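You operate a simulated robot arm through the tools that you are given. There is no shell and no other tool. Be economical: measure what you need, move in short steps, check, and stop when the job is done.

You run a simulated two-armed robot. Do the job below in one go: nothing can be reset, and whatever is moved stays where it is left.

Task
Put the fuse from the top of the steel bench on top of the bottle there. Put the brass threaded pipe on the red tape spool. Take the silver threaded pipe on the top of the steel bench and put it away on the top of the trolley. Pull the door open. Any order will do. Set down upright: brass threaded pipe, silver threaded pipe.

The check looks at the end state, three seconds after you hand in, the way a careful person would. Anything else that was tipped, shoved, dropped, spilled or broken makes it a failure.

Robot
Two 7-joint arms with two-finger parallel grippers on one trunk, on a base that drives. Base frame: it is fixed to the floor where the robot stands at the start and does not move with it; the origin is under the middle of the robot, x ahead of it, y to its left, z up. Units: mm, rad, N and s.
The left shoulder is at the start at [20, 113, 1222], the right one opposite. With the tool pointing down near the work surface each hand reaches from about 220 to 600 mm from the robot's upright axis, wherever it stands, measured 20 degrees to its own side. Places, roughly: bottle [750, -250, 1000]; brass threaded pipe (5x4x6 cm) [-400, 1300, 900]; door [-4700, 1000, 1000]; fuse [750, -250, 750]; red tape spool (6x6x2 cm) [1500, 1300, 900]; silver threaded pipe (5x4x6 cm) [1100, 900, 900]; top of the trolley (76x22 cm) [-640, 1500, 840]. Payload 1.57 kg a hand.
The tool frame of a hand sits at the grasp point between the pads (the TCP): z along the fingers, y along the line on which they close. The tips reach 30 mm beyond it. The gripper opens to 80 mm. The fingers are 17 mm wide and 12 mm thick; the gripper's body (40 by 82 mm) begins 80 mm behind the TCP.
Orientation is told as [roll, pitch, yaw] about the base's x, y, z axes, in that order, counted from this pose: with the fingers straight down and closing along the base's y, the tool's x points along the base's -x, its y along +y and its z along -z.

Tools
- The arms move only by the tool move_arm. It takes "left_moves", "right_moves" or both (then of equal length, played together; a hand with none holds still); each is a list of rows, each a list of 6 numbers: the shift along the base's x, y, z in units of 300 mm (1.0 is 300 mm), then the turn, a rotation vector about the base's x, y, z in units of 180 degrees (1.0 is 180 degrees). In form: [[x, y, z, wx, wy, wz], ...]. A call has 1 to 12 rows; each row is the pose to reach, as a shift and turn from the pose commanded when the call began. "left_jaw" and "right_jaw" are, for a hand that has rows, the closure in counts, from 0 (fully open) to 255 (shut), set as the call begins (left out, the last holds). A call with a number of a shift or a turn outside -1 to 1 is refused whole. Rows are played at 5 a second. More than 50 mm and 0.15 rad between two rows, or a gripper value outside its range, and nothing of the call is played. Where a pose cannot be reached the arm comes as near as it can. A force on the tool above 40 N (or 10 N above the force at the start of the call, whichever is more), or a blocked arm, ends the call early, and 0.2 s more pass. Each finger travels about 45 mm/s and halts on what it meets, pressing with about 24 N; the grip force reading is that of the motor and also rises with nothing between the fingers. The clock runs only during rows and for 0.2 s after the last one: add rows that repeat a pose to give the fingers time. The reply holds the time, the measured pose of the TCP, the force on the tool along the base axes, the opening and the grip force, in the units named above and with some noise, with the torque about the TCP (base axes, N m) and any sound that the robot's microphone picked up.
- Cameras (640 x 400 px; columns grow to the right, rows downward): "scene" is now at [94.1, -11.9, 1361.8]; the picture's right is [-0.24, -0.97, 0.00], its down [-0.34, 0.08, -0.94] and it looks along [0.91, -0.22, -0.35] (base axes); focal length 252 px, centre (320, 200). "left" rides on the left gripper at [72, 7, -122] in its tool frame; the picture's right is [-0.09, 1.00, 0.00], its down [-0.84, -0.08, -0.54] and it looks along [-0.54, -0.05, 0.84] (tool axes); focal length 238 px, centre (320, 200). "right" rides on the right gripper at [72, -7, -122] in its tool frame; the picture's right is [0.09, 1.00, 0.00], its down [-0.84, 0.08, -0.54] and it looks along [-0.54, 0.05, 0.84] (tool axes); focal length 238 px, centre (320, 200). There is no depth. A picture from a camera that has moved, and an enlarged one, comes with that camera's place and axes in the base frame and with its lens. The place of the scene camera against the robot may be out by one fixed shift of up to 18 mm in any direction.
- capture(camera): a new picture of that camera. It takes no simulated time.
- slide_trunk(by): slides the trunk up (or, below 0, down) by that many mm; the arms and the scene camera ride with it, the base frame stays. It gives what a move gives, with no picture.
- roll_base(legs): drives the robot by 1 to 6 legs, each [ahead, left, turn to the left] in mm, mm and rad, along the robot's own axes; the way and the turn of a leg run together, so that a leg with both is an arc; at most 1500 mm and 3.142 rad a leg. The arms and the cameras ride along, it lands a little off, and it stops where it bumps. It gives what a move gives.
- head_to(pan, tilt): turns the head with the scene camera to pan (to the left, within 1.396 rad either way) and tilt (down, from -0.506 to 1.204), counted from straight ahead of the robot. It gives what a move gives.
- enlarge(camera, box): a new picture of the part [left, top, right, bottom] of that camera's present view, enlarged. It takes no simulated time.
- sign_off(): hands the job in; it is judged then, once.

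Go step by step. Nothing tells you exact positions but the pictures and the camera data: compare them with the known pose of the tool, close in by small moves and look again before you grip or let go. The budget is 165 turns and 118 pictures, counting those below and the enlarged ones. Unless the task says otherwise, let go and move clear before handing in.

The tools are called after "Call:" as a command line: name --argument value ..., lists and objects as JSON in quotes. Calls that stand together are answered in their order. move_arm: Moves the arms, as the interface text tells. Its arguments: {"type":"object","properties":{"left_moves":{"type":"array","items":{"type":"array","items":{"type":"number"}}},"left_jaw":{"type":"number"},"right_moves":{"type":"array","items":{"type":"array","items":{"type":"number"}}},"right_jaw":{"type":"number"}},"required":[]} The other tools are called the same way: slide_trunk (by) slides the trunk up or down; roll_base (legs) drives the base; head_to (pan, tilt) turns the head that bears the scene camera; capture (camera) takes a picture; enlarge (camera, box) takes an enlarged picture of a part of a camera's view; sign_off () hands the job in.

At the start:

```text
clock: 0.0
left_eef_pos: [339.1, 22.8, 1230.3]
left_orientation: [0.0, 0.0, 0.0]
left_ft_force: [0.1, -0.2, -0.1]
left_moment: [0.01, 0.01, 0.02]
left_width: 80.2
left_gripper_force: 0.0
right_eef_pos: [380.5, -279.7, 1160.7]
right_orientation: [0.0, 0.001, 0.0]
right_ft_force: [0.1, 0.4, 0.1]
right_moment: [-0.04, 0.0, 0.0]
right_width: 80.1
right_gripper_force: 0.0
trunk travel left (down, up): [-275.0, 295.0]
robot x, y, heading: [2.5, 0.4, 0.004]
head pan, tilt: [-0.237, 0.358]
```

scene: 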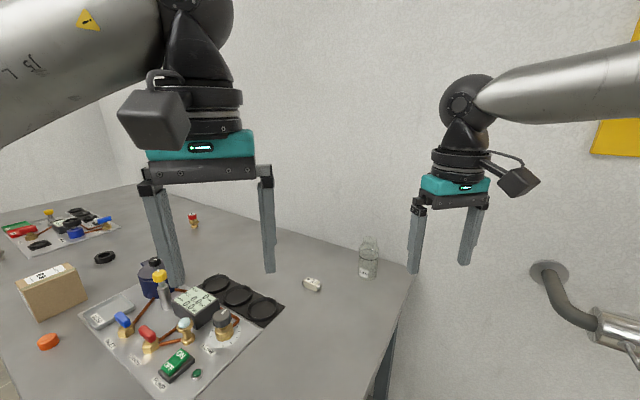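
right: 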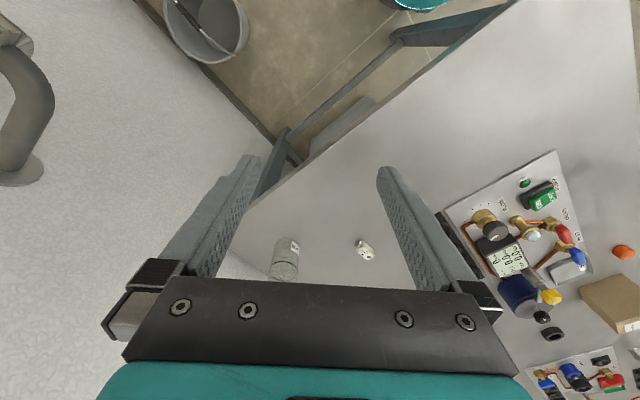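
left: 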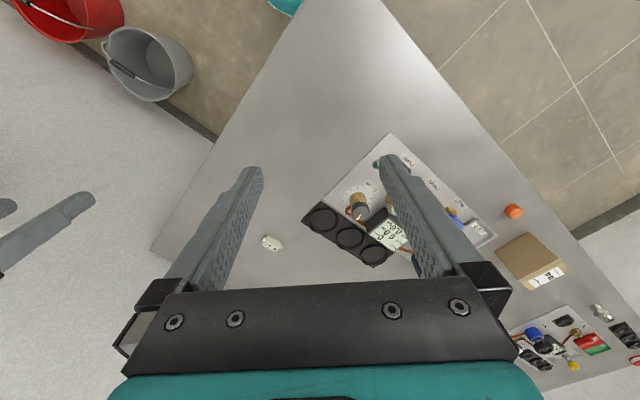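

The bench with the fuse (about [712, -137, 858]) and the bottle is ahead of me. I'll look around before moving.

Call:
head_to --pan 0.6 --tilt 0.35

Call:
capture --camera "scene"

Call:
head_to --pan 1.396 --tilt 0.35

Call:
capture --camera "scene"

Call:
head_to --pan -0.237 --tilt 0.5

Call:
enlarge --camera "scene" --box '[240, 160, 480, 310]'

Call:
enlarge --camera "right" --box '[220, 200, 420, 325]'

```text
clock: 1.2
left_eef_pos: [338.4, 21.4, 1229.2]
left_orientation: [0.0, -0.002, -0.001]
left_ft_force: [0.1, 0.3, -0.6]
left_moment: [-0.01, 0.03, 0.01]
left_width: 80.0
left_gripper_force: 0.0
right_eef_pos: [380.1, -280.4, 1159.8]
right_orientation: [0.001, 0.0, -0.001]
right_ft_force: [0.7, 0.5, 0.2]
right_moment: [-0.04, 0.0, -0.01]
right_width: 79.9
right_gripper_force: 0.1
trunk travel left (down, up): [-275.0, 295.0]
robot x, y, heading: [-1.7, 4.2, -0.004]
head pan, tilt: [0.6, 0.351]
```

```text
114 pictures are left
camera scene: at [80.6, 62.5, 1362.5], right [0.56, -0.83, 0.0], down [-0.28, -0.19, -0.94], along [0.78, 0.53, -0.34], focal length 252 px, centre (320, 200)
```

scene: 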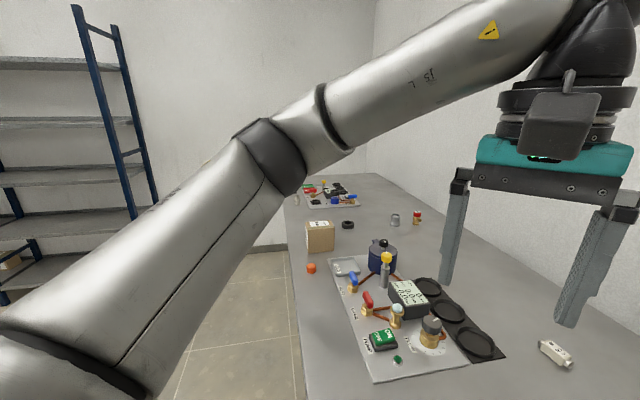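

```text
clock: 2.3
left_eef_pos: [339.0, 21.4, 1229.0]
left_orientation: [0.001, -0.003, 0.0]
left_ft_force: [0.4, 0.7, 0.4]
left_moment: [-0.01, -0.01, 0.02]
left_width: 79.9
left_gripper_force: 0.0
right_eef_pos: [379.7, -280.5, 1160.9]
right_orientation: [0.001, 0.002, 0.0]
right_ft_force: [0.3, 0.0, 0.8]
right_moment: [-0.02, 0.02, 0.01]
right_width: 80.1
right_gripper_force: 0.0
trunk travel left (down, up): [-275.0, 295.0]
robot x, y, heading: [-0.0, 1.3, -0.003]
head pan, tilt: [1.396, 0.351]
```

```text
113 pictures are left
camera scene: at [20.0, 101.7, 1362.5], right [0.98, -0.17, 0.0], down [-0.06, -0.34, -0.94], along [0.16, 0.92, -0.34], focal length 252 px, centre (320, 200)
```

scene: 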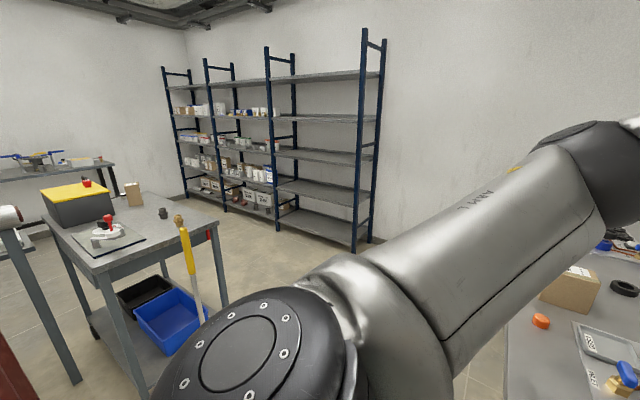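

```text
clock: 4.0
left_eef_pos: [339.0, 23.0, 1228.9]
left_orientation: [-0.001, -0.002, 0.001]
left_ft_force: [0.1, 0.5, 0.5]
left_moment: [0.04, 0.01, -0.01]
left_width: 80.0
left_gripper_force: 0.0
right_eef_pos: [381.0, -280.2, 1160.1]
right_orientation: [-0.001, -0.001, 0.0]
right_ft_force: [0.5, 0.1, -0.2]
right_moment: [-0.01, 0.01, 0.02]
right_width: 79.8
right_gripper_force: 0.1
trunk travel left (down, up): [-275.0, 295.0]
robot x, y, heading: [-0.6, -0.5, -0.006]
head pan, tilt: [-0.237, 0.499]
```

```text
2.67 times, centred on (360, 235) of scene
camera zoom: at [92.2, -11.3, 1348.8], right [-0.23, -0.97, 0.0], down [-0.47, 0.11, -0.88], along [0.85, -0.21, -0.48], focal length 672 px, centre (213, 107)
```

zoom: 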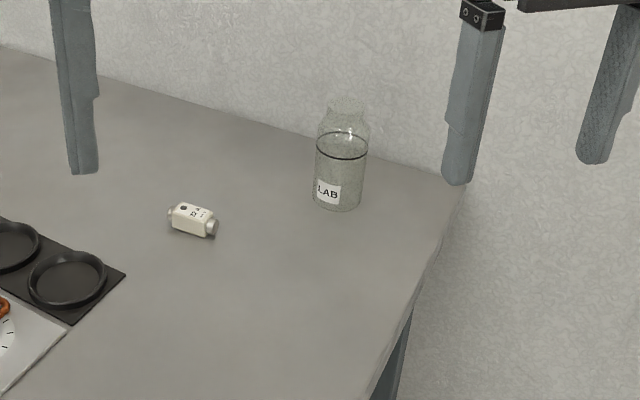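

```text
3.20 times, centred on (320, 262) of right
camera zoom: at [309.0, -286.4, 1281.4], right [-0.09, 1.0, 0.0], down [0.84, 0.08, 0.54], along [0.54, 0.05, -0.84], focal length 763 px, centre (320, 0)
```

zoom: 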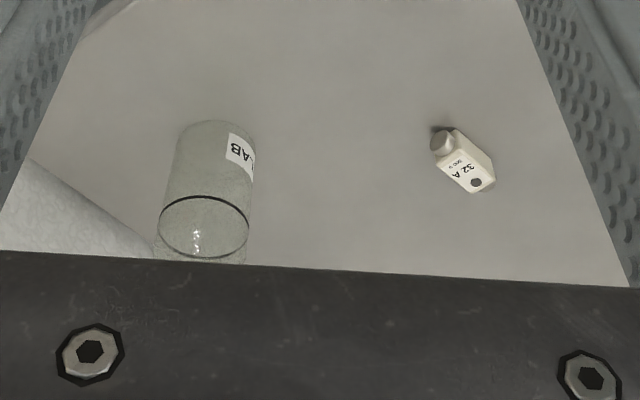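

The bench comes to a corner just in front of me, with its right end running off toward the wall. I need to see the floor there to choose a standing place.

Call:
head_to --pan -0.3 --tilt 1.1

Call:
capture --camera "scene"

Call:
head_to --pan -1.25 --tilt 0.9

Call:
capture --camera "scene"

```text
clock: 5.0
left_eef_pos: [339.0, 21.8, 1229.7]
left_orientation: [-0.001, -0.002, -0.001]
left_ft_force: [0.6, 0.3, 0.0]
left_moment: [-0.01, 0.02, 0.0]
left_width: 80.0
left_gripper_force: 0.1
right_eef_pos: [380.4, -279.8, 1160.4]
right_orientation: [0.0, 0.0, 0.0]
right_ft_force: [0.8, -0.4, 0.1]
right_moment: [0.01, 0.0, -0.02]
right_width: 80.2
right_gripper_force: 0.0
trunk travel left (down, up): [-275.0, 295.0]
robot x, y, heading: [-2.0, -2.2, -0.0]
head pan, tilt: [-0.3, 1.1]
```

```text
110 pictures are left
camera scene: at [64.1, -8.7, 1301.1], right [-0.3, -0.96, 0.0], down [-0.85, 0.26, -0.45], along [0.43, -0.13, -0.89], focal length 252 px, centre (320, 200)
```

scene: 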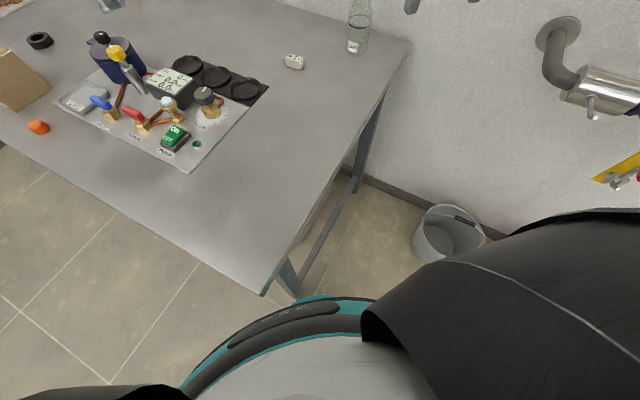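

```text
clock: 6.2
left_eef_pos: [339.2, 22.6, 1228.5]
left_orientation: [0.0, -0.001, -0.002]
left_ft_force: [-0.7, 0.1, -0.4]
left_moment: [0.01, 0.02, 0.0]
left_width: 80.0
left_gripper_force: 0.0
right_eef_pos: [379.9, -280.9, 1160.6]
right_orientation: [0.001, 0.0, 0.001]
right_ft_force: [-0.8, -0.3, 1.0]
right_moment: [0.01, -0.04, 0.06]
right_width: 79.9
right_gripper_force: 0.1
trunk travel left (down, up): [-275.0, 295.0]
robot x, y, heading: [-1.0, -0.6, 0.0]
head pan, tilt: [-1.25, 0.901]
```

```text
109 pictures are left
camera scene: at [27.6, -61.6, 1314.9], right [-0.95, -0.32, 0.0], down [-0.25, 0.74, -0.62], along [0.2, -0.59, -0.78], focal length 252 px, centre (320, 200)
```

scene: 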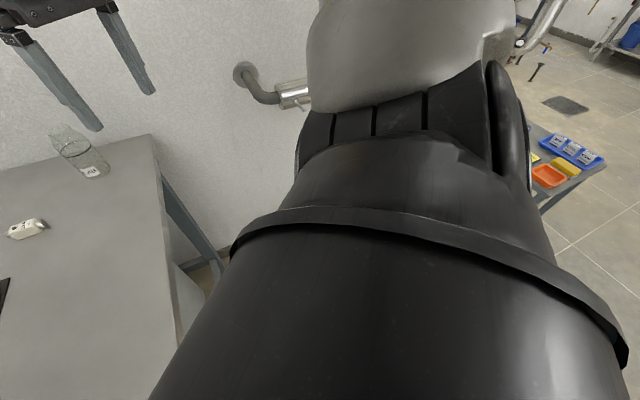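

The bench is turned 45°, with its near corner about [140, 72] and its right end running to the wall. I'll tuck the right arm back, then drive so that the left hand can reach both the fuse and the bottle.

Call:
move_arm --right_moves '[[-0.1, 0.016, 0.083, 0, 0, 0], [-0.2, 0.033, 0.166, 0, 0, 0], [-0.3, 0.05, 0.25, 0, 0, 0], [-0.4, 0.066, 0.333, 0, 0, 0], [-0.4, 0.066, 0.333, 0, 0, 0]]'

Call:
roll_base --legs '[[0, -220, 0], [215, 40, 0], [0, 0, -0.35]]'

Call:
head_to --pan 0.3 --tilt 0.8

Call:
capture --camera "scene"

Call:
capture --camera "left"

```text
clock: 7.4
left_eef_pos: [338.5, 23.2, 1228.7]
left_orientation: [0.0, -0.002, 0.0]
left_ft_force: [1.1, -0.2, -0.2]
left_moment: [0.0, 0.04, -0.01]
left_width: 79.7
left_gripper_force: 0.1
right_eef_pos: [260.0, -260.8, 1259.2]
right_orientation: [-0.001, 0.002, 0.0]
right_ft_force: [-0.7, 0.5, 1.0]
right_moment: [0.02, -0.02, 0.01]
right_width: 79.9
right_gripper_force: 0.0
trunk travel left (down, up): [-275.0, 295.0]
robot x, y, heading: [-1.5, 3.3, 0.002]
head pan, tilt: [-1.25, 0.901]
```

```text
clock: 10.4
left_eef_pos: [540.7, -163.1, 1229.6]
left_orientation: [0.0, 0.0, 0.009]
left_ft_force: [0.2, -0.1, 0.4]
left_moment: [-0.02, -0.04, 0.03]
left_width: 79.8
left_gripper_force: 0.0
right_eef_pos: [463.5, -447.5, 1258.7]
right_orientation: [-0.001, 0.0, 0.008]
right_ft_force: [-0.2, 1.0, 0.1]
right_moment: [0.02, 0.0, 0.05]
right_width: 80.0
right_gripper_force: 0.1
trunk travel left (down, up): [-275.0, 295.0]
robot x, y, heading: [204.6, -189.6, 0.006]
head pan, tilt: [-1.25, 0.901]
stopped in leg 2: the robot was blocked; the commanded pose is now the measured one
```

```text
clock: 12.0
left_eef_pos: [539.9, -162.6, 1229.4]
left_orientation: [-0.001, -0.001, 0.009]
left_ft_force: [1.4, -0.3, -0.3]
left_moment: [0.03, 0.0, -0.02]
left_width: 79.9
left_gripper_force: 0.0
right_eef_pos: [465.2, -446.5, 1259.0]
right_orientation: [0.001, 0.001, 0.009]
right_ft_force: [-0.9, -1.4, -0.1]
right_moment: [0.01, -0.01, 0.01]
right_width: 80.0
right_gripper_force: 0.1
trunk travel left (down, up): [-275.0, 295.0]
robot x, y, heading: [202.9, -190.7, 0.009]
head pan, tilt: [0.3, 0.799]
```

```text
108 pictures are left
camera scene: at [282.7, -153.7, 1322.8], right [0.3, -0.95, 0.0], down [-0.68, -0.22, -0.7], along [0.66, 0.21, -0.72], focal length 252 px, centre (320, 200)
```

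scene: 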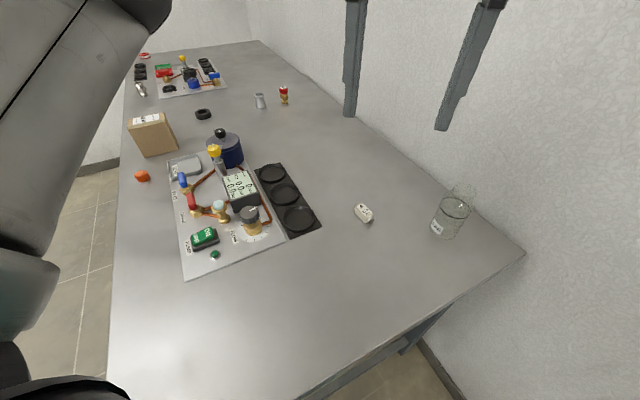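

```text
107 pictures are left
camera left: at [468.0, -158.2, 1350.6], right [0.08, 1.0, 0.0], down [0.84, -0.07, 0.54], along [0.54, -0.05, -0.84], focal length 238 px, centre (320, 200)
```

left: 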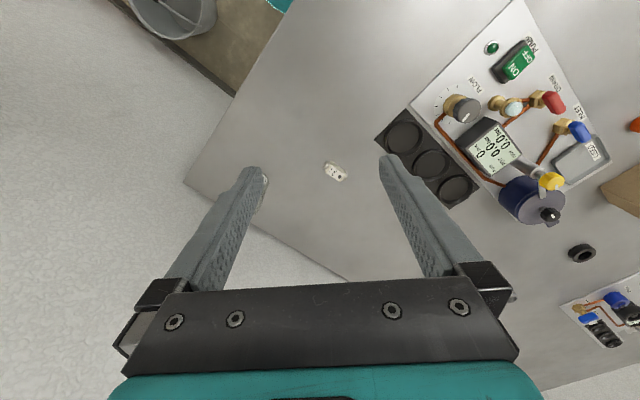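

The base touched the bench frame and stopped, and the fuse still reads about [705, -146], so nothing moved. I'll back off slightly and turn so the left hand gets both.

Call:
roll_base --legs '[[-25, -25, 0], [0, 0, -0.35]]'

Call:
head_to --pan 0.2 --tilt 0.7

Call:
capture --camera "left"

Call:
enlarge --camera "scene" --box '[200, 100, 480, 275]'

```text
clock: 14.0
left_eef_pos: [503.9, -306.8, 1229.2]
left_orientation: [0.0, 0.002, -0.343]
left_ft_force: [-0.2, -0.4, 0.0]
left_moment: [0.0, 0.02, -0.01]
left_width: 80.0
left_gripper_force: 0.1
right_eef_pos: [335.8, -546.6, 1259.4]
right_orientation: [0.0, 0.0, -0.342]
right_ft_force: [0.6, 1.0, -0.5]
right_moment: [0.01, 0.0, -0.01]
right_width: 80.1
right_gripper_force: 0.1
trunk travel left (down, up): [-275.0, 295.0]
robot x, y, heading: [182.0, -214.3, -0.338]
head pan, tilt: [0.3, 0.799]
```

```text
clock: 14.7
left_eef_pos: [504.5, -306.5, 1229.6]
left_orientation: [0.001, 0.0, -0.344]
left_ft_force: [1.0, 0.2, -0.4]
left_moment: [0.02, 0.02, 0.04]
left_width: 79.9
left_gripper_force: 0.1
right_eef_pos: [335.9, -545.8, 1257.7]
right_orientation: [0.001, 0.0, -0.342]
right_ft_force: [0.1, 0.4, -0.4]
right_moment: [-0.01, 0.04, 0.01]
right_width: 79.7
right_gripper_force: 0.1
trunk travel left (down, up): [-275.0, 295.0]
robot x, y, heading: [179.5, -212.3, -0.347]
head pan, tilt: [0.201, 0.7]
```

```text
106 pictures are left
camera left: at [437.9, -276.4, 1350.5], right [0.42, 0.91, 0.0], down [0.76, -0.35, 0.54], along [0.49, -0.23, -0.84], focal length 238 px, centre (320, 200)
```

left: 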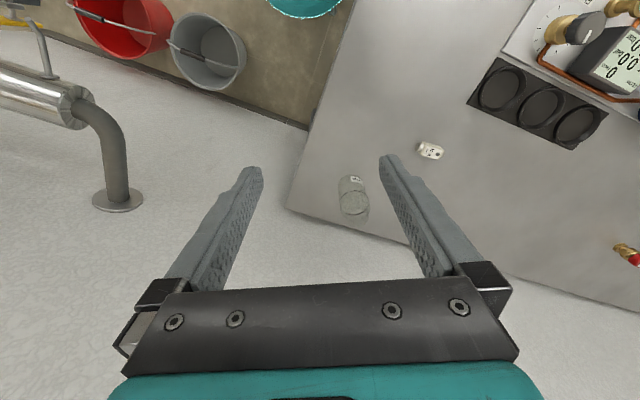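

```text
2.29 times, centred on (340, 188) of scene
camera zoom: at [264.8, -218.3, 1331.0], right [-0.14, -0.99, 0.0], down [-0.64, 0.09, -0.76], along [0.76, -0.11, -0.64], focal length 576 px, centre (274, 229)
```

zoom: 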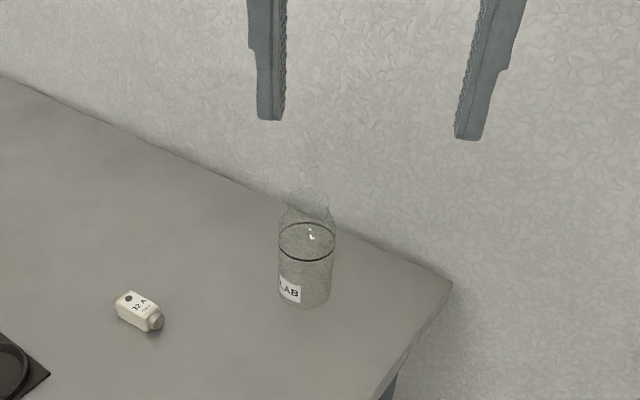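

The fuse is at about [706, -140], lying along roughly 48° and about 55 × 22 mm. I'll zoom in on the bottle's top.

Call:
enlarge --camera "left" --box '[300, 130, 460, 230]'

Call:
enlarge --camera "scene" --box '[290, 170, 370, 240]'

```text
4.00 times, centred on (380, 180) of left
camera zoom: at [437.9, -276.4, 1350.5], right [0.42, 0.91, 0.0], down [0.76, -0.35, 0.54], along [0.49, -0.23, -0.84], focal length 953 px, centre (80, 280)
```

zoom: 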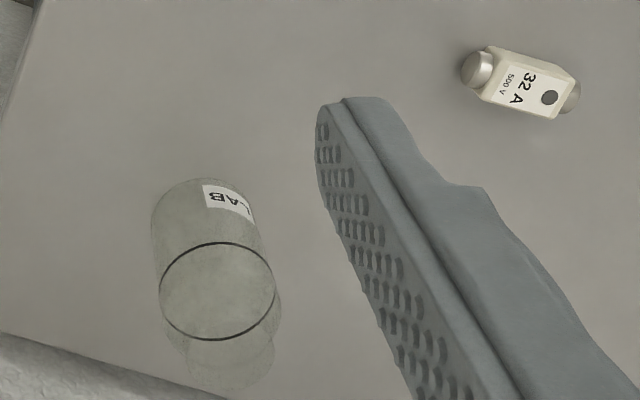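

```text
5.71 times, centred on (330, 205) of scene
camera zoom: at [264.8, -218.3, 1331.0], right [-0.14, -0.99, 0.0], down [-0.64, 0.09, -0.76], along [0.76, -0.11, -0.64], focal length 1441 px, centre (263, 171)
```

zoom: 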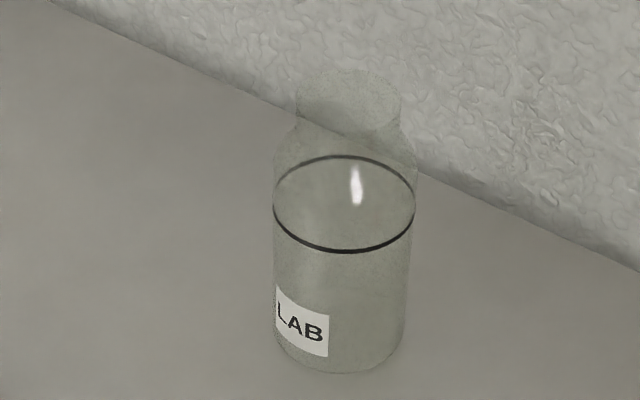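

The bottle mouth is about 42 mm wide at [716, -327, ~984]. I'll bring the left hand over the fuse with its jaws across it.

Call:
move_arm --left_moves '[[0.0761, 0.0617, -0.0852, 0, 0, 0.0418], [0.1522, 0.1234, -0.1704, 0, 0, 0.0836], [0.2283, 0.1851, -0.2556, 0, 0, 0.1254], [0.3044, 0.2468, -0.3408, 0, 0, 0.1672], [0.3805, 0.3085, -0.426, 0, 0, 0.209], [0.4566, 0.3702, -0.5112, 0, 0, 0.2508], [0.5327, 0.4319, -0.5964, 0, 0, 0.2926], [0.6088, 0.4936, -0.6816, 0, 0, 0.3344], [0.685, 0.555, -0.767, 0, 0, 0.376], [0.685, 0.555, -0.767, 0, 0, 0.376]]' --left_jaw 60

Call:
capture --camera "left"

Call:
capture --camera "scene"

```text
clock: 16.9
left_eef_pos: [709.6, -139.2, 997.8]
left_orientation: [0.0, -0.001, 0.838]
left_ft_force: [-0.4, -0.9, -0.6]
left_moment: [-0.01, 0.01, -0.01]
left_width: 61.1
left_gripper_force: 0.1
right_eef_pos: [334.4, -545.1, 1259.5]
right_orientation: [0.0, 0.0, -0.343]
right_ft_force: [0.9, 0.4, -0.3]
right_moment: [-0.02, 0.02, -0.03]
right_width: 79.8
right_gripper_force: 0.1
trunk travel left (down, up): [-275.0, 295.0]
robot x, y, heading: [171.6, -213.7, -0.348]
head pan, tilt: [0.201, 0.7]
```

```text
102 pictures are left
camera left: at [655.5, -189.0, 1118.1], right [-0.68, 0.73, 0.0], down [0.62, 0.57, 0.54], along [0.4, 0.37, -0.84], focal length 238 px, centre (320, 200)
```

left: 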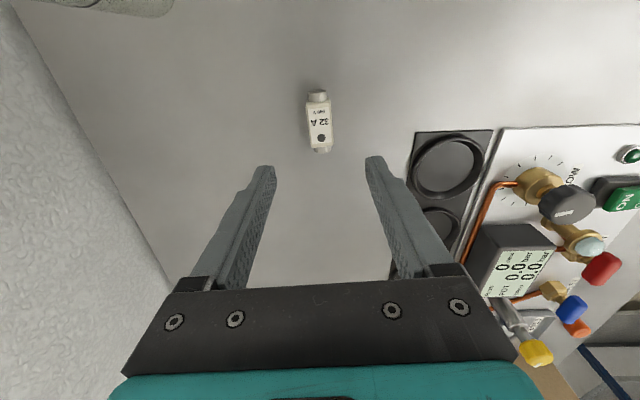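

```text
101 pictures are left
camera scene: at [264.6, -218.5, 1331.1], right [-0.14, -0.99, 0.0], down [-0.64, 0.09, -0.77], along [0.76, -0.11, -0.64], focal length 252 px, centre (320, 200)
```

scene: 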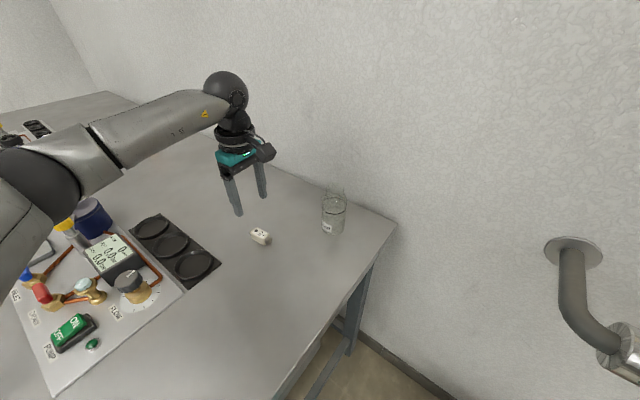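

The jaws are nearly over the fuse and its centre reads [705, -144]. I'll shift and lower, then look.

Call:
move_arm --left_moves '[[-0.015, -0.016, -0.1, 0, 0, 0], [-0.015, -0.016, -0.2, 0, 0, 0], [-0.015, -0.016, -0.3, 0, 0, 0], [-0.015, -0.016, -0.3, 0, 0, 0]]'

Call:
capture --camera "left"

Call:
enlarge --camera "scene" --box '[200, 180, 360, 280]'

```text
clock: 17.9
left_eef_pos: [707.0, -143.9, 907.6]
left_orientation: [0.001, 0.0, 0.837]
left_ft_force: [-0.8, 0.3, 0.7]
left_moment: [-0.01, -0.02, 0.0]
left_width: 61.2
left_gripper_force: 0.0
right_eef_pos: [334.4, -545.3, 1258.5]
right_orientation: [0.001, 0.001, -0.341]
right_ft_force: [-0.1, -0.4, 0.7]
right_moment: [0.0, -0.02, -0.01]
right_width: 79.9
right_gripper_force: 0.0
trunk travel left (down, up): [-275.0, 295.0]
robot x, y, heading: [175.5, -214.3, -0.345]
head pan, tilt: [0.201, 0.7]
```

```text
100 pictures are left
camera left: at [652.2, -194.5, 1029.3], right [-0.68, 0.73, 0.0], down [0.62, 0.57, 0.54], along [0.4, 0.37, -0.84], focal length 238 px, centre (320, 200)
```

left: 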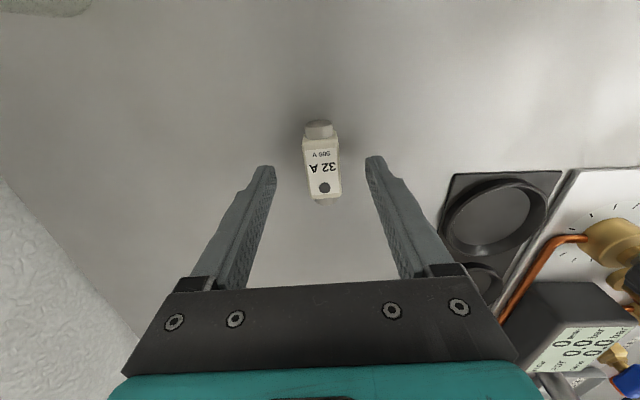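

```text
4.00 times, centred on (280, 230) of scene
camera zoom: at [264.7, -218.4, 1331.1], right [-0.14, -0.99, 0.0], down [-0.64, 0.09, -0.77], along [0.76, -0.11, -0.64], focal length 1008 px, centre (480, 80)
```

zoom: 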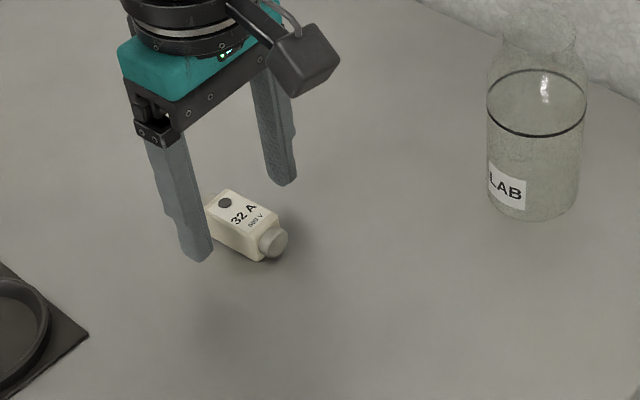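

The fuse sits between the fingers, so I'll turn the hand a few degrees to match, lower 21 mm and close.

Call:
move_arm --left_moves '[[-0.003, -0.003, -0.035, 0, 0, 0.012], [-0.005, -0.003, -0.072, 0, 0, 0.024], [-0.005, -0.003, -0.072, 0, 0, 0.024]]'

Call:
enlarge --camera "scene" --box '[200, 180, 360, 280]'

Call:
move_arm --left_moves '[[0, 0, 0, 0, 0, 0], [0, 0, 0, 0, 0, 0], [0, 0, 0, 0, 0, 0], [0, 0, 0, 0, 0, 0], [0, 0, 0, 0, 0, 0]]' --left_jaw 255

Call:
capture --camera "left"

```text
clock: 18.6
left_eef_pos: [704.8, -145.7, 890.5]
left_orientation: [-0.005, -0.002, 0.914]
left_ft_force: [1.7, 2.6, 16.6]
left_moment: [0.38, 0.52, -0.22]
left_width: 62.1
left_gripper_force: 0.4
right_eef_pos: [334.4, -546.2, 1258.6]
right_orientation: [0.0, -0.003, -0.343]
right_ft_force: [-0.1, -0.4, 0.0]
right_moment: [0.0, -0.02, -0.04]
right_width: 80.0
right_gripper_force: 0.2
trunk travel left (down, up): [-275.0, 295.0]
robot x, y, heading: [178.5, -215.9, -0.347]
head pan, tilt: [0.201, 0.7]
```

```text
4.00 times, centred on (280, 230) of scene
camera zoom: at [263.6, -218.2, 1331.4], right [-0.14, -0.99, 0.0], down [-0.64, 0.09, -0.77], along [0.76, -0.11, -0.64], focal length 1008 px, centre (480, 80)
```

zoom: 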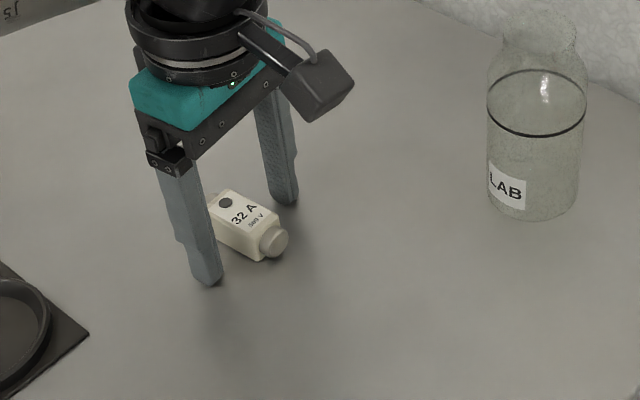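

```text
clock: 19.4
left_eef_pos: [702.0, -145.2, 889.9]
left_orientation: [-0.004, 0.0, 0.915]
left_ft_force: [-4.2, 1.6, 9.8]
left_moment: [0.14, 0.29, 0.03]
left_width: 23.6
left_gripper_force: 14.7
right_eef_pos: [334.7, -545.5, 1259.5]
right_orientation: [0.0, -0.002, -0.344]
right_ft_force: [-0.3, 0.4, -0.5]
right_moment: [-0.02, 0.01, 0.03]
right_width: 80.2
right_gripper_force: 0.1
trunk travel left (down, up): [-275.0, 295.0]
robot x, y, heading: [178.3, -212.2, -0.341]
head pan, tilt: [0.201, 0.7]
stopped in row 3 (left hand): the force on the tool passed its limit at 95 N (the readings are from after the stop); the commanded pose is now the measured one
```

```text
97 pictures are left
camera left: at [653.3, -199.5, 1011.5], right [-0.73, 0.68, 0.0], down [0.57, 0.62, 0.54], along [0.37, 0.4, -0.84], focal length 238 px, centre (320, 200)
```

left: 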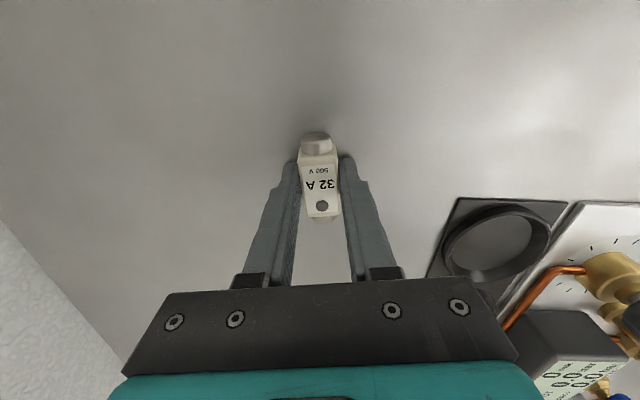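

The fingers met the bench at tip height, so its top is at z ≈ 860, and the fuse is gripped at 23.6 mm. I'll lift it and carry it over toward the bottle, keeping high.

Call:
move_arm --left_moves '[[0, 0, 0.15, 0, 0, 0], [0, 0, 0.3, 0, 0, 0], [0, 0, 0.45, 0, 0, 0], [0, 0, 0.58, 0, 0, 0], [0.01, -0.15, 0.58, 0, 0, 0], [0.02, -0.3, 0.58, 0, 0, 0], [0.04, -0.45, 0.58, 0, 0, 0], [0.047, -0.606, 0.58, 0, 0, 0], [0.047, -0.606, 0.58, 0, 0, 0]]'

Call:
capture --camera "left"

Call:
capture --camera "scene"

Call:
enlarge --camera "scene" --box '[270, 110, 400, 250]'

```text
clock: 21.4
left_eef_pos: [719.0, -328.1, 1064.1]
left_orientation: [-0.003, 0.001, 0.913]
left_ft_force: [0.7, 0.6, -1.2]
left_moment: [0.0, 0.01, 0.0]
left_width: 23.2
left_gripper_force: 23.9
right_eef_pos: [334.9, -545.0, 1259.0]
right_orientation: [-0.003, -0.002, -0.342]
right_ft_force: [0.4, -0.3, 0.5]
right_moment: [0.01, 0.0, -0.03]
right_width: 80.0
right_gripper_force: 0.0
trunk travel left (down, up): [-275.0, 295.0]
robot x, y, heading: [175.5, -213.3, -0.34]
head pan, tilt: [0.201, 0.7]
```

```text
96 pictures are left
camera left: at [669.4, -381.0, 1186.0], right [-0.73, 0.68, 0.0], down [0.57, 0.62, 0.54], along [0.37, 0.4, -0.84], focal length 238 px, centre (320, 200)
```

left: 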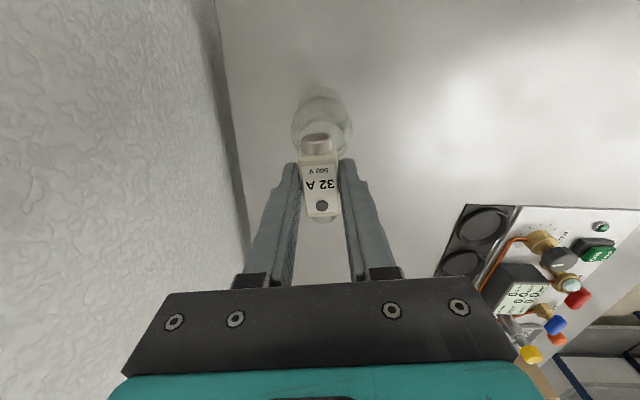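

```text
95 pictures are left
camera scene: at [264.9, -217.5, 1331.1], right [-0.14, -0.99, 0.0], down [-0.64, 0.09, -0.76], along [0.76, -0.11, -0.64], focal length 252 px, centre (320, 200)
```

scene: 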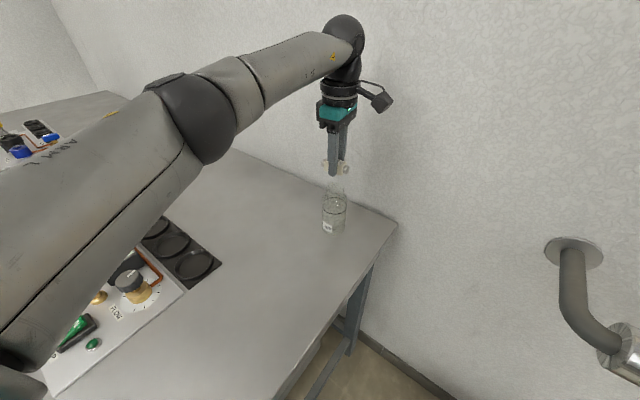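

```text
2.86 times, centred on (335, 180) of scene
camera zoom: at [264.9, -217.5, 1331.1], right [-0.14, -0.99, 0.0], down [-0.64, 0.09, -0.76], along [0.76, -0.11, -0.64], focal length 720 px, centre (277, 257)
```

zoom: 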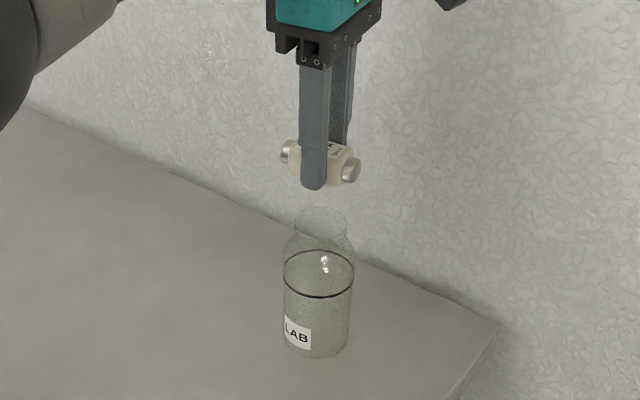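

The fuse is above the bottle. I'll check the alignment from the hand camera.

Call:
enlarge --camera "left" --box '[260, 70, 380, 230]'

```text
2.50 times, centred on (320, 150) of left
camera zoom: at [669.4, -381.0, 1186.0], right [-0.73, 0.68, 0.0], down [0.57, 0.62, 0.54], along [0.37, 0.4, -0.84], focal length 596 px, centre (320, 325)
```

zoom: 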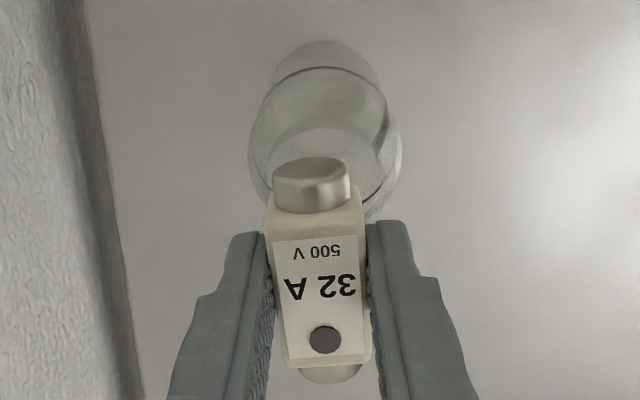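

Mouth centre reads about [717, -332, 988], so I'll nudge the hand a few mm and lower to just above the rim.

Call:
move_arm --left_moves '[[-0.007, -0.013, -0.05, 0, 0, 0], [-0.007, -0.013, -0.11, 0, 0, 0], [-0.007, -0.013, -0.11, 0, 0, 0]]'

Call:
enlarge --camera "scene" --box '[300, 130, 380, 240]'

Call:
enlarge --camera "left" --box '[260, 90, 380, 230]'

```text
clock: 22.2
left_eef_pos: [717.0, -331.2, 1030.9]
left_orientation: [-0.003, 0.0, 0.915]
left_ft_force: [-0.2, 0.0, -0.3]
left_moment: [0.01, -0.02, -0.01]
left_width: 23.3
left_gripper_force: 23.8
right_eef_pos: [335.0, -546.0, 1258.8]
right_orientation: [-0.001, -0.001, -0.343]
right_ft_force: [0.0, 0.3, -0.6]
right_moment: [0.0, -0.04, 0.01]
right_width: 80.1
right_gripper_force: 0.0
trunk travel left (down, up): [-275.0, 295.0]
robot x, y, heading: [176.5, -213.5, -0.339]
head pan, tilt: [0.201, 0.7]
```

```text
3.64 times, centred on (340, 185) of scene
camera zoom: at [264.6, -218.2, 1331.1], right [-0.14, -0.99, 0.0], down [-0.64, 0.09, -0.76], along [0.76, -0.11, -0.64], focal length 917 px, centre (247, 254)
```

zoom: 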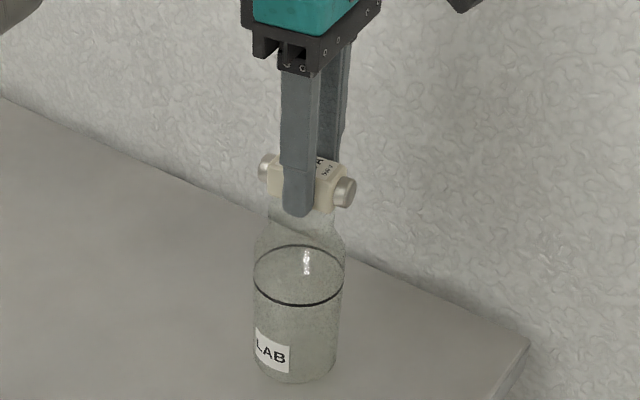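

```text
2.86 times, centred on (320, 160) of left
camera zoom: at [666.9, -385.3, 1152.5], right [-0.73, 0.68, 0.0], down [0.57, 0.62, 0.54], along [0.37, 0.4, -0.84], focal length 681 px, centre (320, 314)
```

zoom: 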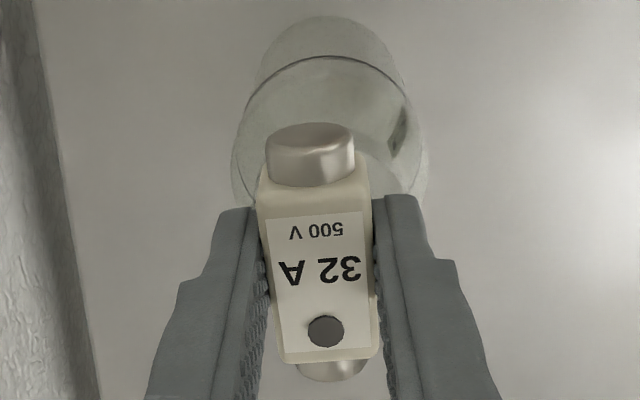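

Alignment looks good. I'll come down in tiny steps, watching the force for contact.

Call:
move_arm --left_moves '[[0, 0, -0.023, 0, 0, 0]]'

Call:
move_arm --left_moves '[[0, 0, -0.008, 0, 0, 0]]'

Call:
move_arm --left_moves '[[0, 0, -0.007, 0, 0, 0]]'

Call:
enlarge --camera "scene" --box '[300, 130, 380, 240]'

```text
clock: 22.6
left_eef_pos: [716.6, -331.0, 1025.4]
left_orientation: [-0.002, 0.0, 0.913]
left_ft_force: [-0.1, 1.3, 0.0]
left_moment: [0.02, -0.03, 0.04]
left_width: 23.1
left_gripper_force: 23.5
right_eef_pos: [334.8, -545.6, 1259.0]
right_orientation: [0.001, 0.0, -0.342]
right_ft_force: [-0.8, -0.3, -0.4]
right_moment: [0.0, -0.02, -0.01]
right_width: 79.9
right_gripper_force: 0.0
trunk travel left (down, up): [-275.0, 295.0]
robot x, y, heading: [176.6, -213.5, -0.345]
head pan, tilt: [0.201, 0.7]
```

```text
clock: 23.0
left_eef_pos: [716.6, -331.1, 1021.9]
left_orientation: [-0.004, 0.001, 0.913]
left_ft_force: [1.0, 0.2, 3.6]
left_moment: [0.09, -0.03, -0.02]
left_width: 23.3
left_gripper_force: 24.2
right_eef_pos: [335.1, -545.3, 1259.0]
right_orientation: [0.0, 0.001, -0.342]
right_ft_force: [0.0, -0.2, 0.0]
right_moment: [0.03, 0.01, -0.01]
right_width: 79.9
right_gripper_force: 0.1
trunk travel left (down, up): [-275.0, 295.0]
robot x, y, heading: [180.4, -212.7, -0.345]
head pan, tilt: [0.201, 0.7]
```

```text
clock: 23.4
left_eef_pos: [716.6, -330.9, 1021.2]
left_orientation: [-0.008, 0.0, 0.914]
left_ft_force: [-1.7, 2.0, 17.9]
left_moment: [0.3, 0.08, 0.0]
left_width: 23.3
left_gripper_force: 24.1
right_eef_pos: [334.0, -545.2, 1259.5]
right_orientation: [-0.001, 0.0, -0.342]
right_ft_force: [-0.8, 0.2, 0.0]
right_moment: [-0.02, -0.02, 0.01]
right_width: 80.2
right_gripper_force: 0.0
trunk travel left (down, up): [-275.0, 295.0]
robot x, y, heading: [177.8, -213.5, -0.339]
head pan, tilt: [0.201, 0.7]
```

```text
3.64 times, centred on (340, 185) of scene
camera zoom: at [263.1, -217.7, 1331.4], right [-0.14, -0.99, 0.0], down [-0.64, 0.09, -0.77], along [0.76, -0.11, -0.64], focal length 917 px, centre (247, 254)
```

zoom: 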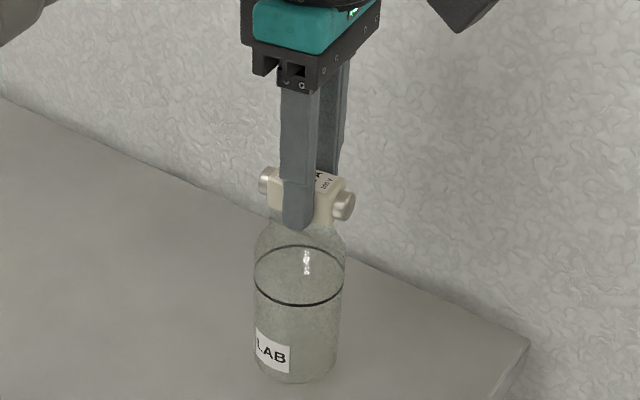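

The fuse rests on the rim. I'll unload by 2 mm, open a little, then rise straight up.

Call:
move_arm --left_moves '[[0, 0, 0.006, 0, 0, 0]]'

Call:
move_arm --left_moves '[[0, 0, 0, 0, 0, 0], [0, 0, 0, 0, 0, 0], [0, 0, 0, 0, 0, 0]]' --left_jaw 130

Call:
enlarge --camera "scene" --box '[300, 130, 380, 240]'

Call:
move_arm --left_moves '[[0, 0, 0.03, 0, 0, 0], [0, 0, 0.12, 0, 0, 0], [0, 0, 0.25, 0, 0, 0], [0, 0, 0.4, 0, 0, 0], [0, 0, 0.55, 0, 0, 0], [0, 0, 0.65, 0, 0, 0], [0, 0, 0.65, 0, 0, 0]]'

Call:
enlarge --camera "scene" --box '[300, 130, 380, 240]'

```text
clock: 23.8
left_eef_pos: [715.7, -331.1, 1021.2]
left_orientation: [-0.005, 0.001, 0.914]
left_ft_force: [-0.5, 1.1, 16.9]
left_moment: [0.18, 0.04, 0.03]
left_width: 23.1
left_gripper_force: 24.0
right_eef_pos: [334.0, -544.3, 1258.6]
right_orientation: [0.0, -0.003, -0.34]
right_ft_force: [-0.3, 0.1, 0.2]
right_moment: [0.0, 0.04, 0.0]
right_width: 80.0
right_gripper_force: 0.1
trunk travel left (down, up): [-275.0, 295.0]
robot x, y, heading: [175.3, -212.3, -0.343]
head pan, tilt: [0.201, 0.7]
```

```text
clock: 24.6
left_eef_pos: [716.0, -331.5, 1020.7]
left_orientation: [-0.006, 0.0, 0.915]
left_ft_force: [1.8, 0.1, 16.5]
left_moment: [0.06, -0.07, 0.01]
left_width: 33.5
left_gripper_force: 0.1
right_eef_pos: [334.1, -545.7, 1258.4]
right_orientation: [0.0, -0.003, -0.341]
right_ft_force: [0.0, 0.0, -1.0]
right_moment: [0.02, 0.01, 0.01]
right_width: 80.0
right_gripper_force: 0.0
trunk travel left (down, up): [-275.0, 295.0]
robot x, y, heading: [172.4, -212.7, -0.345]
head pan, tilt: [0.201, 0.7]
```

```text
3.64 times, centred on (340, 185) of scene
camera zoom: at [263.4, -218.0, 1331.2], right [-0.14, -0.99, 0.0], down [-0.64, 0.09, -0.77], along [0.76, -0.11, -0.64], focal length 917 px, centre (247, 254)
```

zoom: 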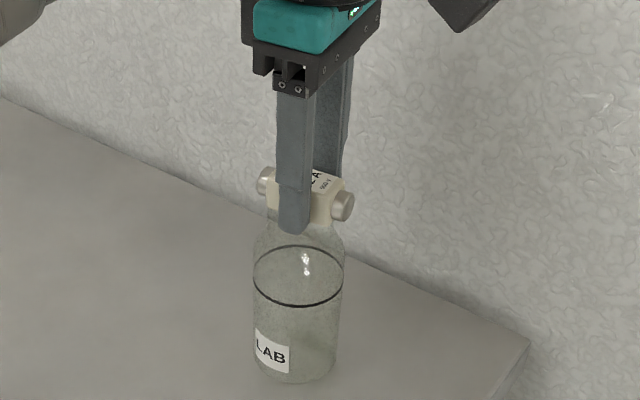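

```text
clock: 26.2
left_eef_pos: [704.5, -323.9, 1213.5]
left_orientation: [-0.002, 0.0, 0.914]
left_ft_force: [-0.8, 1.2, 0.0]
left_moment: [0.0, 0.03, 0.0]
left_width: 39.3
left_gripper_force: 0.0
left hand out of reach, approached as far as the arm can: row 6, 7
right_eef_pos: [334.2, -546.0, 1258.1]
right_orientation: [0.0, 0.001, -0.343]
right_ft_force: [0.4, 0.0, -1.0]
right_moment: [-0.01, -0.03, 0.0]
right_width: 79.8
right_gripper_force: 0.0
trunk travel left (down, up): [-275.0, 295.0]
robot x, y, heading: [181.9, -214.6, -0.34]
head pan, tilt: [0.201, 0.7]
```

```text
3.64 times, centred on (340, 185) of scene
camera zoom: at [264.6, -218.7, 1331.1], right [-0.14, -0.99, 0.0], down [-0.64, 0.09, -0.76], along [0.76, -0.11, -0.64], focal length 917 px, centre (247, 254)
```

zoom: 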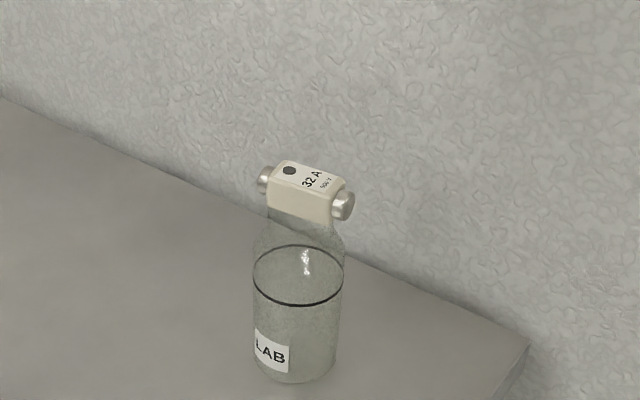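

The fuse lies steady across the bottle mouth. Next I back away from the bench end and drive along its front to the silver pipe near [1093, 914].

Call:
roll_base --legs '[[-400, 0, 0], [0, 0, -0.443], [-220, 0, 0]]'

Call:
head_to --pan 0.9 --tilt 0.6

Call:
capture --camera "scene"

```text
clock: 31.2
left_eef_pos: [79.4, -247.4, 1213.8]
left_orientation: [-0.004, 0.0, 0.491]
left_ft_force: [0.3, -0.1, -0.2]
left_moment: [-0.03, -0.01, 0.01]
left_width: 39.0
left_gripper_force: 0.1
right_eef_pos: [-350.0, -296.6, 1259.4]
right_orientation: [0.0, 0.001, -0.768]
right_ft_force: [-0.1, 0.2, -0.5]
right_moment: [-0.02, 0.01, 0.02]
right_width: 79.9
right_gripper_force: 0.0
trunk travel left (down, up): [-275.0, 295.0]
robot x, y, heading: [-356.9, 69.5, -0.766]
head pan, tilt: [0.201, 0.7]
```

```text
clock: 32.3
left_eef_pos: [78.2, -247.7, 1214.2]
left_orientation: [-0.004, 0.001, 0.491]
left_ft_force: [-0.9, 0.6, -0.3]
left_moment: [0.0, 0.02, 0.02]
left_width: 39.3
left_gripper_force: 0.0
right_eef_pos: [-349.3, -297.4, 1259.2]
right_orientation: [-0.001, 0.0, -0.766]
right_ft_force: [-0.6, 0.3, 0.2]
right_moment: [0.0, 0.0, -0.01]
right_width: 80.0
right_gripper_force: 0.0
trunk travel left (down, up): [-275.0, 295.0]
robot x, y, heading: [-358.0, 71.0, -0.768]
head pan, tilt: [0.901, 0.6]
```

```text
87 pictures are left
camera scene: at [-268.2, 85.6, 1339.7], right [0.13, -0.99, 0.0], down [-0.56, -0.07, -0.82], along [0.82, 0.11, -0.57], focal length 252 px, centre (320, 200)
```

scene: 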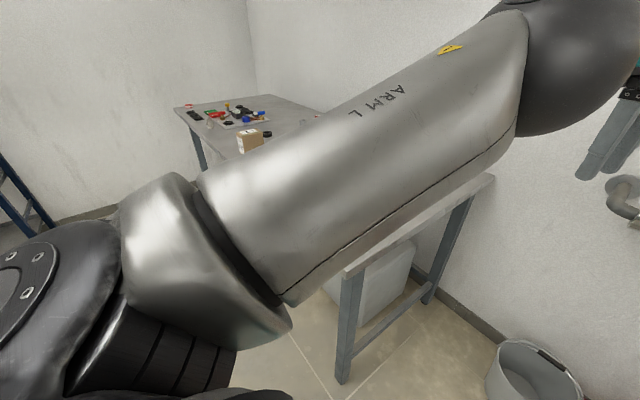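

I'll pull the left arm in and straighten the hand, then drive left along the bench front.

Call:
move_arm --left_moves '[[-0.04, 0.068, 0.007, 0, 0, -0.0445], [-0.08, 0.136, 0.014, 0, 0, -0.089], [-0.12, 0.203, 0.02, 0, 0, -0.1335], [-0.16, 0.271, 0.03, 0, 0, -0.178], [-0.2, 0.339, 0.035, 0, 0, -0.2225], [-0.24, 0.407, 0.04, 0, 0, -0.267], [-0.28, 0.474, 0.045, 0, 0, -0.3115], [-0.32, 0.542, 0.05, 0, 0, -0.356], [-0.363, 0.61, 0.055, 0, 0, -0.4], [-0.363, 0.61, 0.055, 0, 0, -0.4]]' --left_jaw 0

Call:
roll_base --legs '[[0, 1400, 0]]'

Call:
head_to --pan 0.2 --tilt 0.7

Call:
capture --camera "scene"

Call:
capture --camera "left"

```text
clock: 34.5
left_eef_pos: [-29.0, -65.9, 1231.1]
left_orientation: [-0.001, -0.001, -0.77]
left_ft_force: [-0.6, -0.6, 0.6]
left_moment: [-0.02, -0.01, -0.04]
left_width: 80.0
left_gripper_force: 0.1
right_eef_pos: [-349.1, -297.5, 1258.7]
right_orientation: [-0.001, 0.001, -0.768]
right_ft_force: [-0.4, -0.3, 0.1]
right_moment: [0.0, -0.03, 0.02]
right_width: 79.9
right_gripper_force: 0.1
trunk travel left (down, up): [-275.0, 295.0]
robot x, y, heading: [-354.6, 70.4, -0.772]
head pan, tilt: [0.901, 0.6]
```

```text
clock: 41.5
left_eef_pos: [954.4, 942.8, 1230.9]
left_orientation: [-0.004, 0.002, -0.775]
left_ft_force: [1.0, 0.3, -0.3]
left_moment: [0.03, -0.04, 0.02]
left_width: 80.1
left_gripper_force: 0.1
right_eef_pos: [631.9, 715.4, 1258.4]
right_orientation: [0.0, 0.001, -0.774]
right_ft_force: [0.6, 0.4, 0.1]
right_moment: [0.01, 0.02, 0.03]
right_width: 80.0
right_gripper_force: 0.1
trunk travel left (down, up): [-275.0, 295.0]
robot x, y, heading: [628.8, 1086.3, -0.772]
head pan, tilt: [0.901, 0.6]
```

```text
clock: 42.6
left_eef_pos: [955.0, 943.1, 1231.2]
left_orientation: [-0.005, -0.001, -0.775]
left_ft_force: [-0.3, -0.2, 0.6]
left_moment: [0.02, 0.02, 0.01]
left_width: 80.0
left_gripper_force: 0.0
right_eef_pos: [632.1, 714.1, 1259.0]
right_orientation: [0.001, 0.0, -0.773]
right_ft_force: [-0.1, -0.1, -0.4]
right_moment: [0.02, -0.02, -0.03]
right_width: 80.0
right_gripper_force: 0.0
trunk travel left (down, up): [-275.0, 295.0]
robot x, y, heading: [627.4, 1080.5, -0.781]
head pan, tilt: [0.201, 0.7]
```

```text
86 pictures are left
camera scene: at [700.2, 1039.2, 1331.1], right [-0.54, -0.84, 0.0], down [-0.54, 0.35, -0.77], along [0.64, -0.42, -0.64], focal length 252 px, centre (320, 200)
```

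scene: 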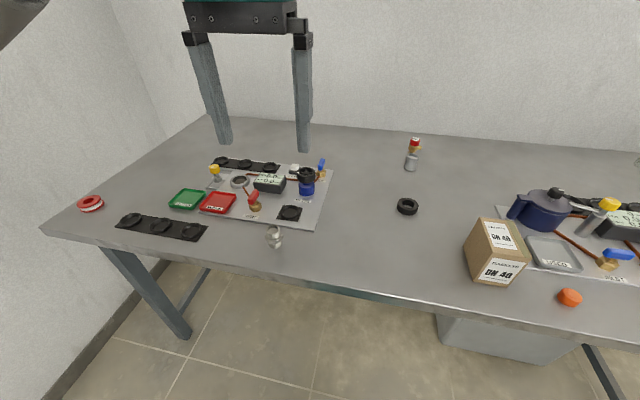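

```text
85 pictures are left
camera left: at [907.5, 996.9, 1352.7], right [0.76, 0.65, 0.0], down [0.54, -0.64, 0.54], along [0.35, -0.41, -0.84], focal length 238 px, centre (320, 200)
```

left: 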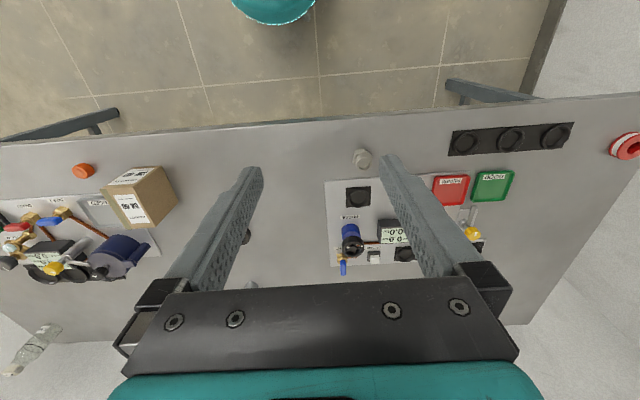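

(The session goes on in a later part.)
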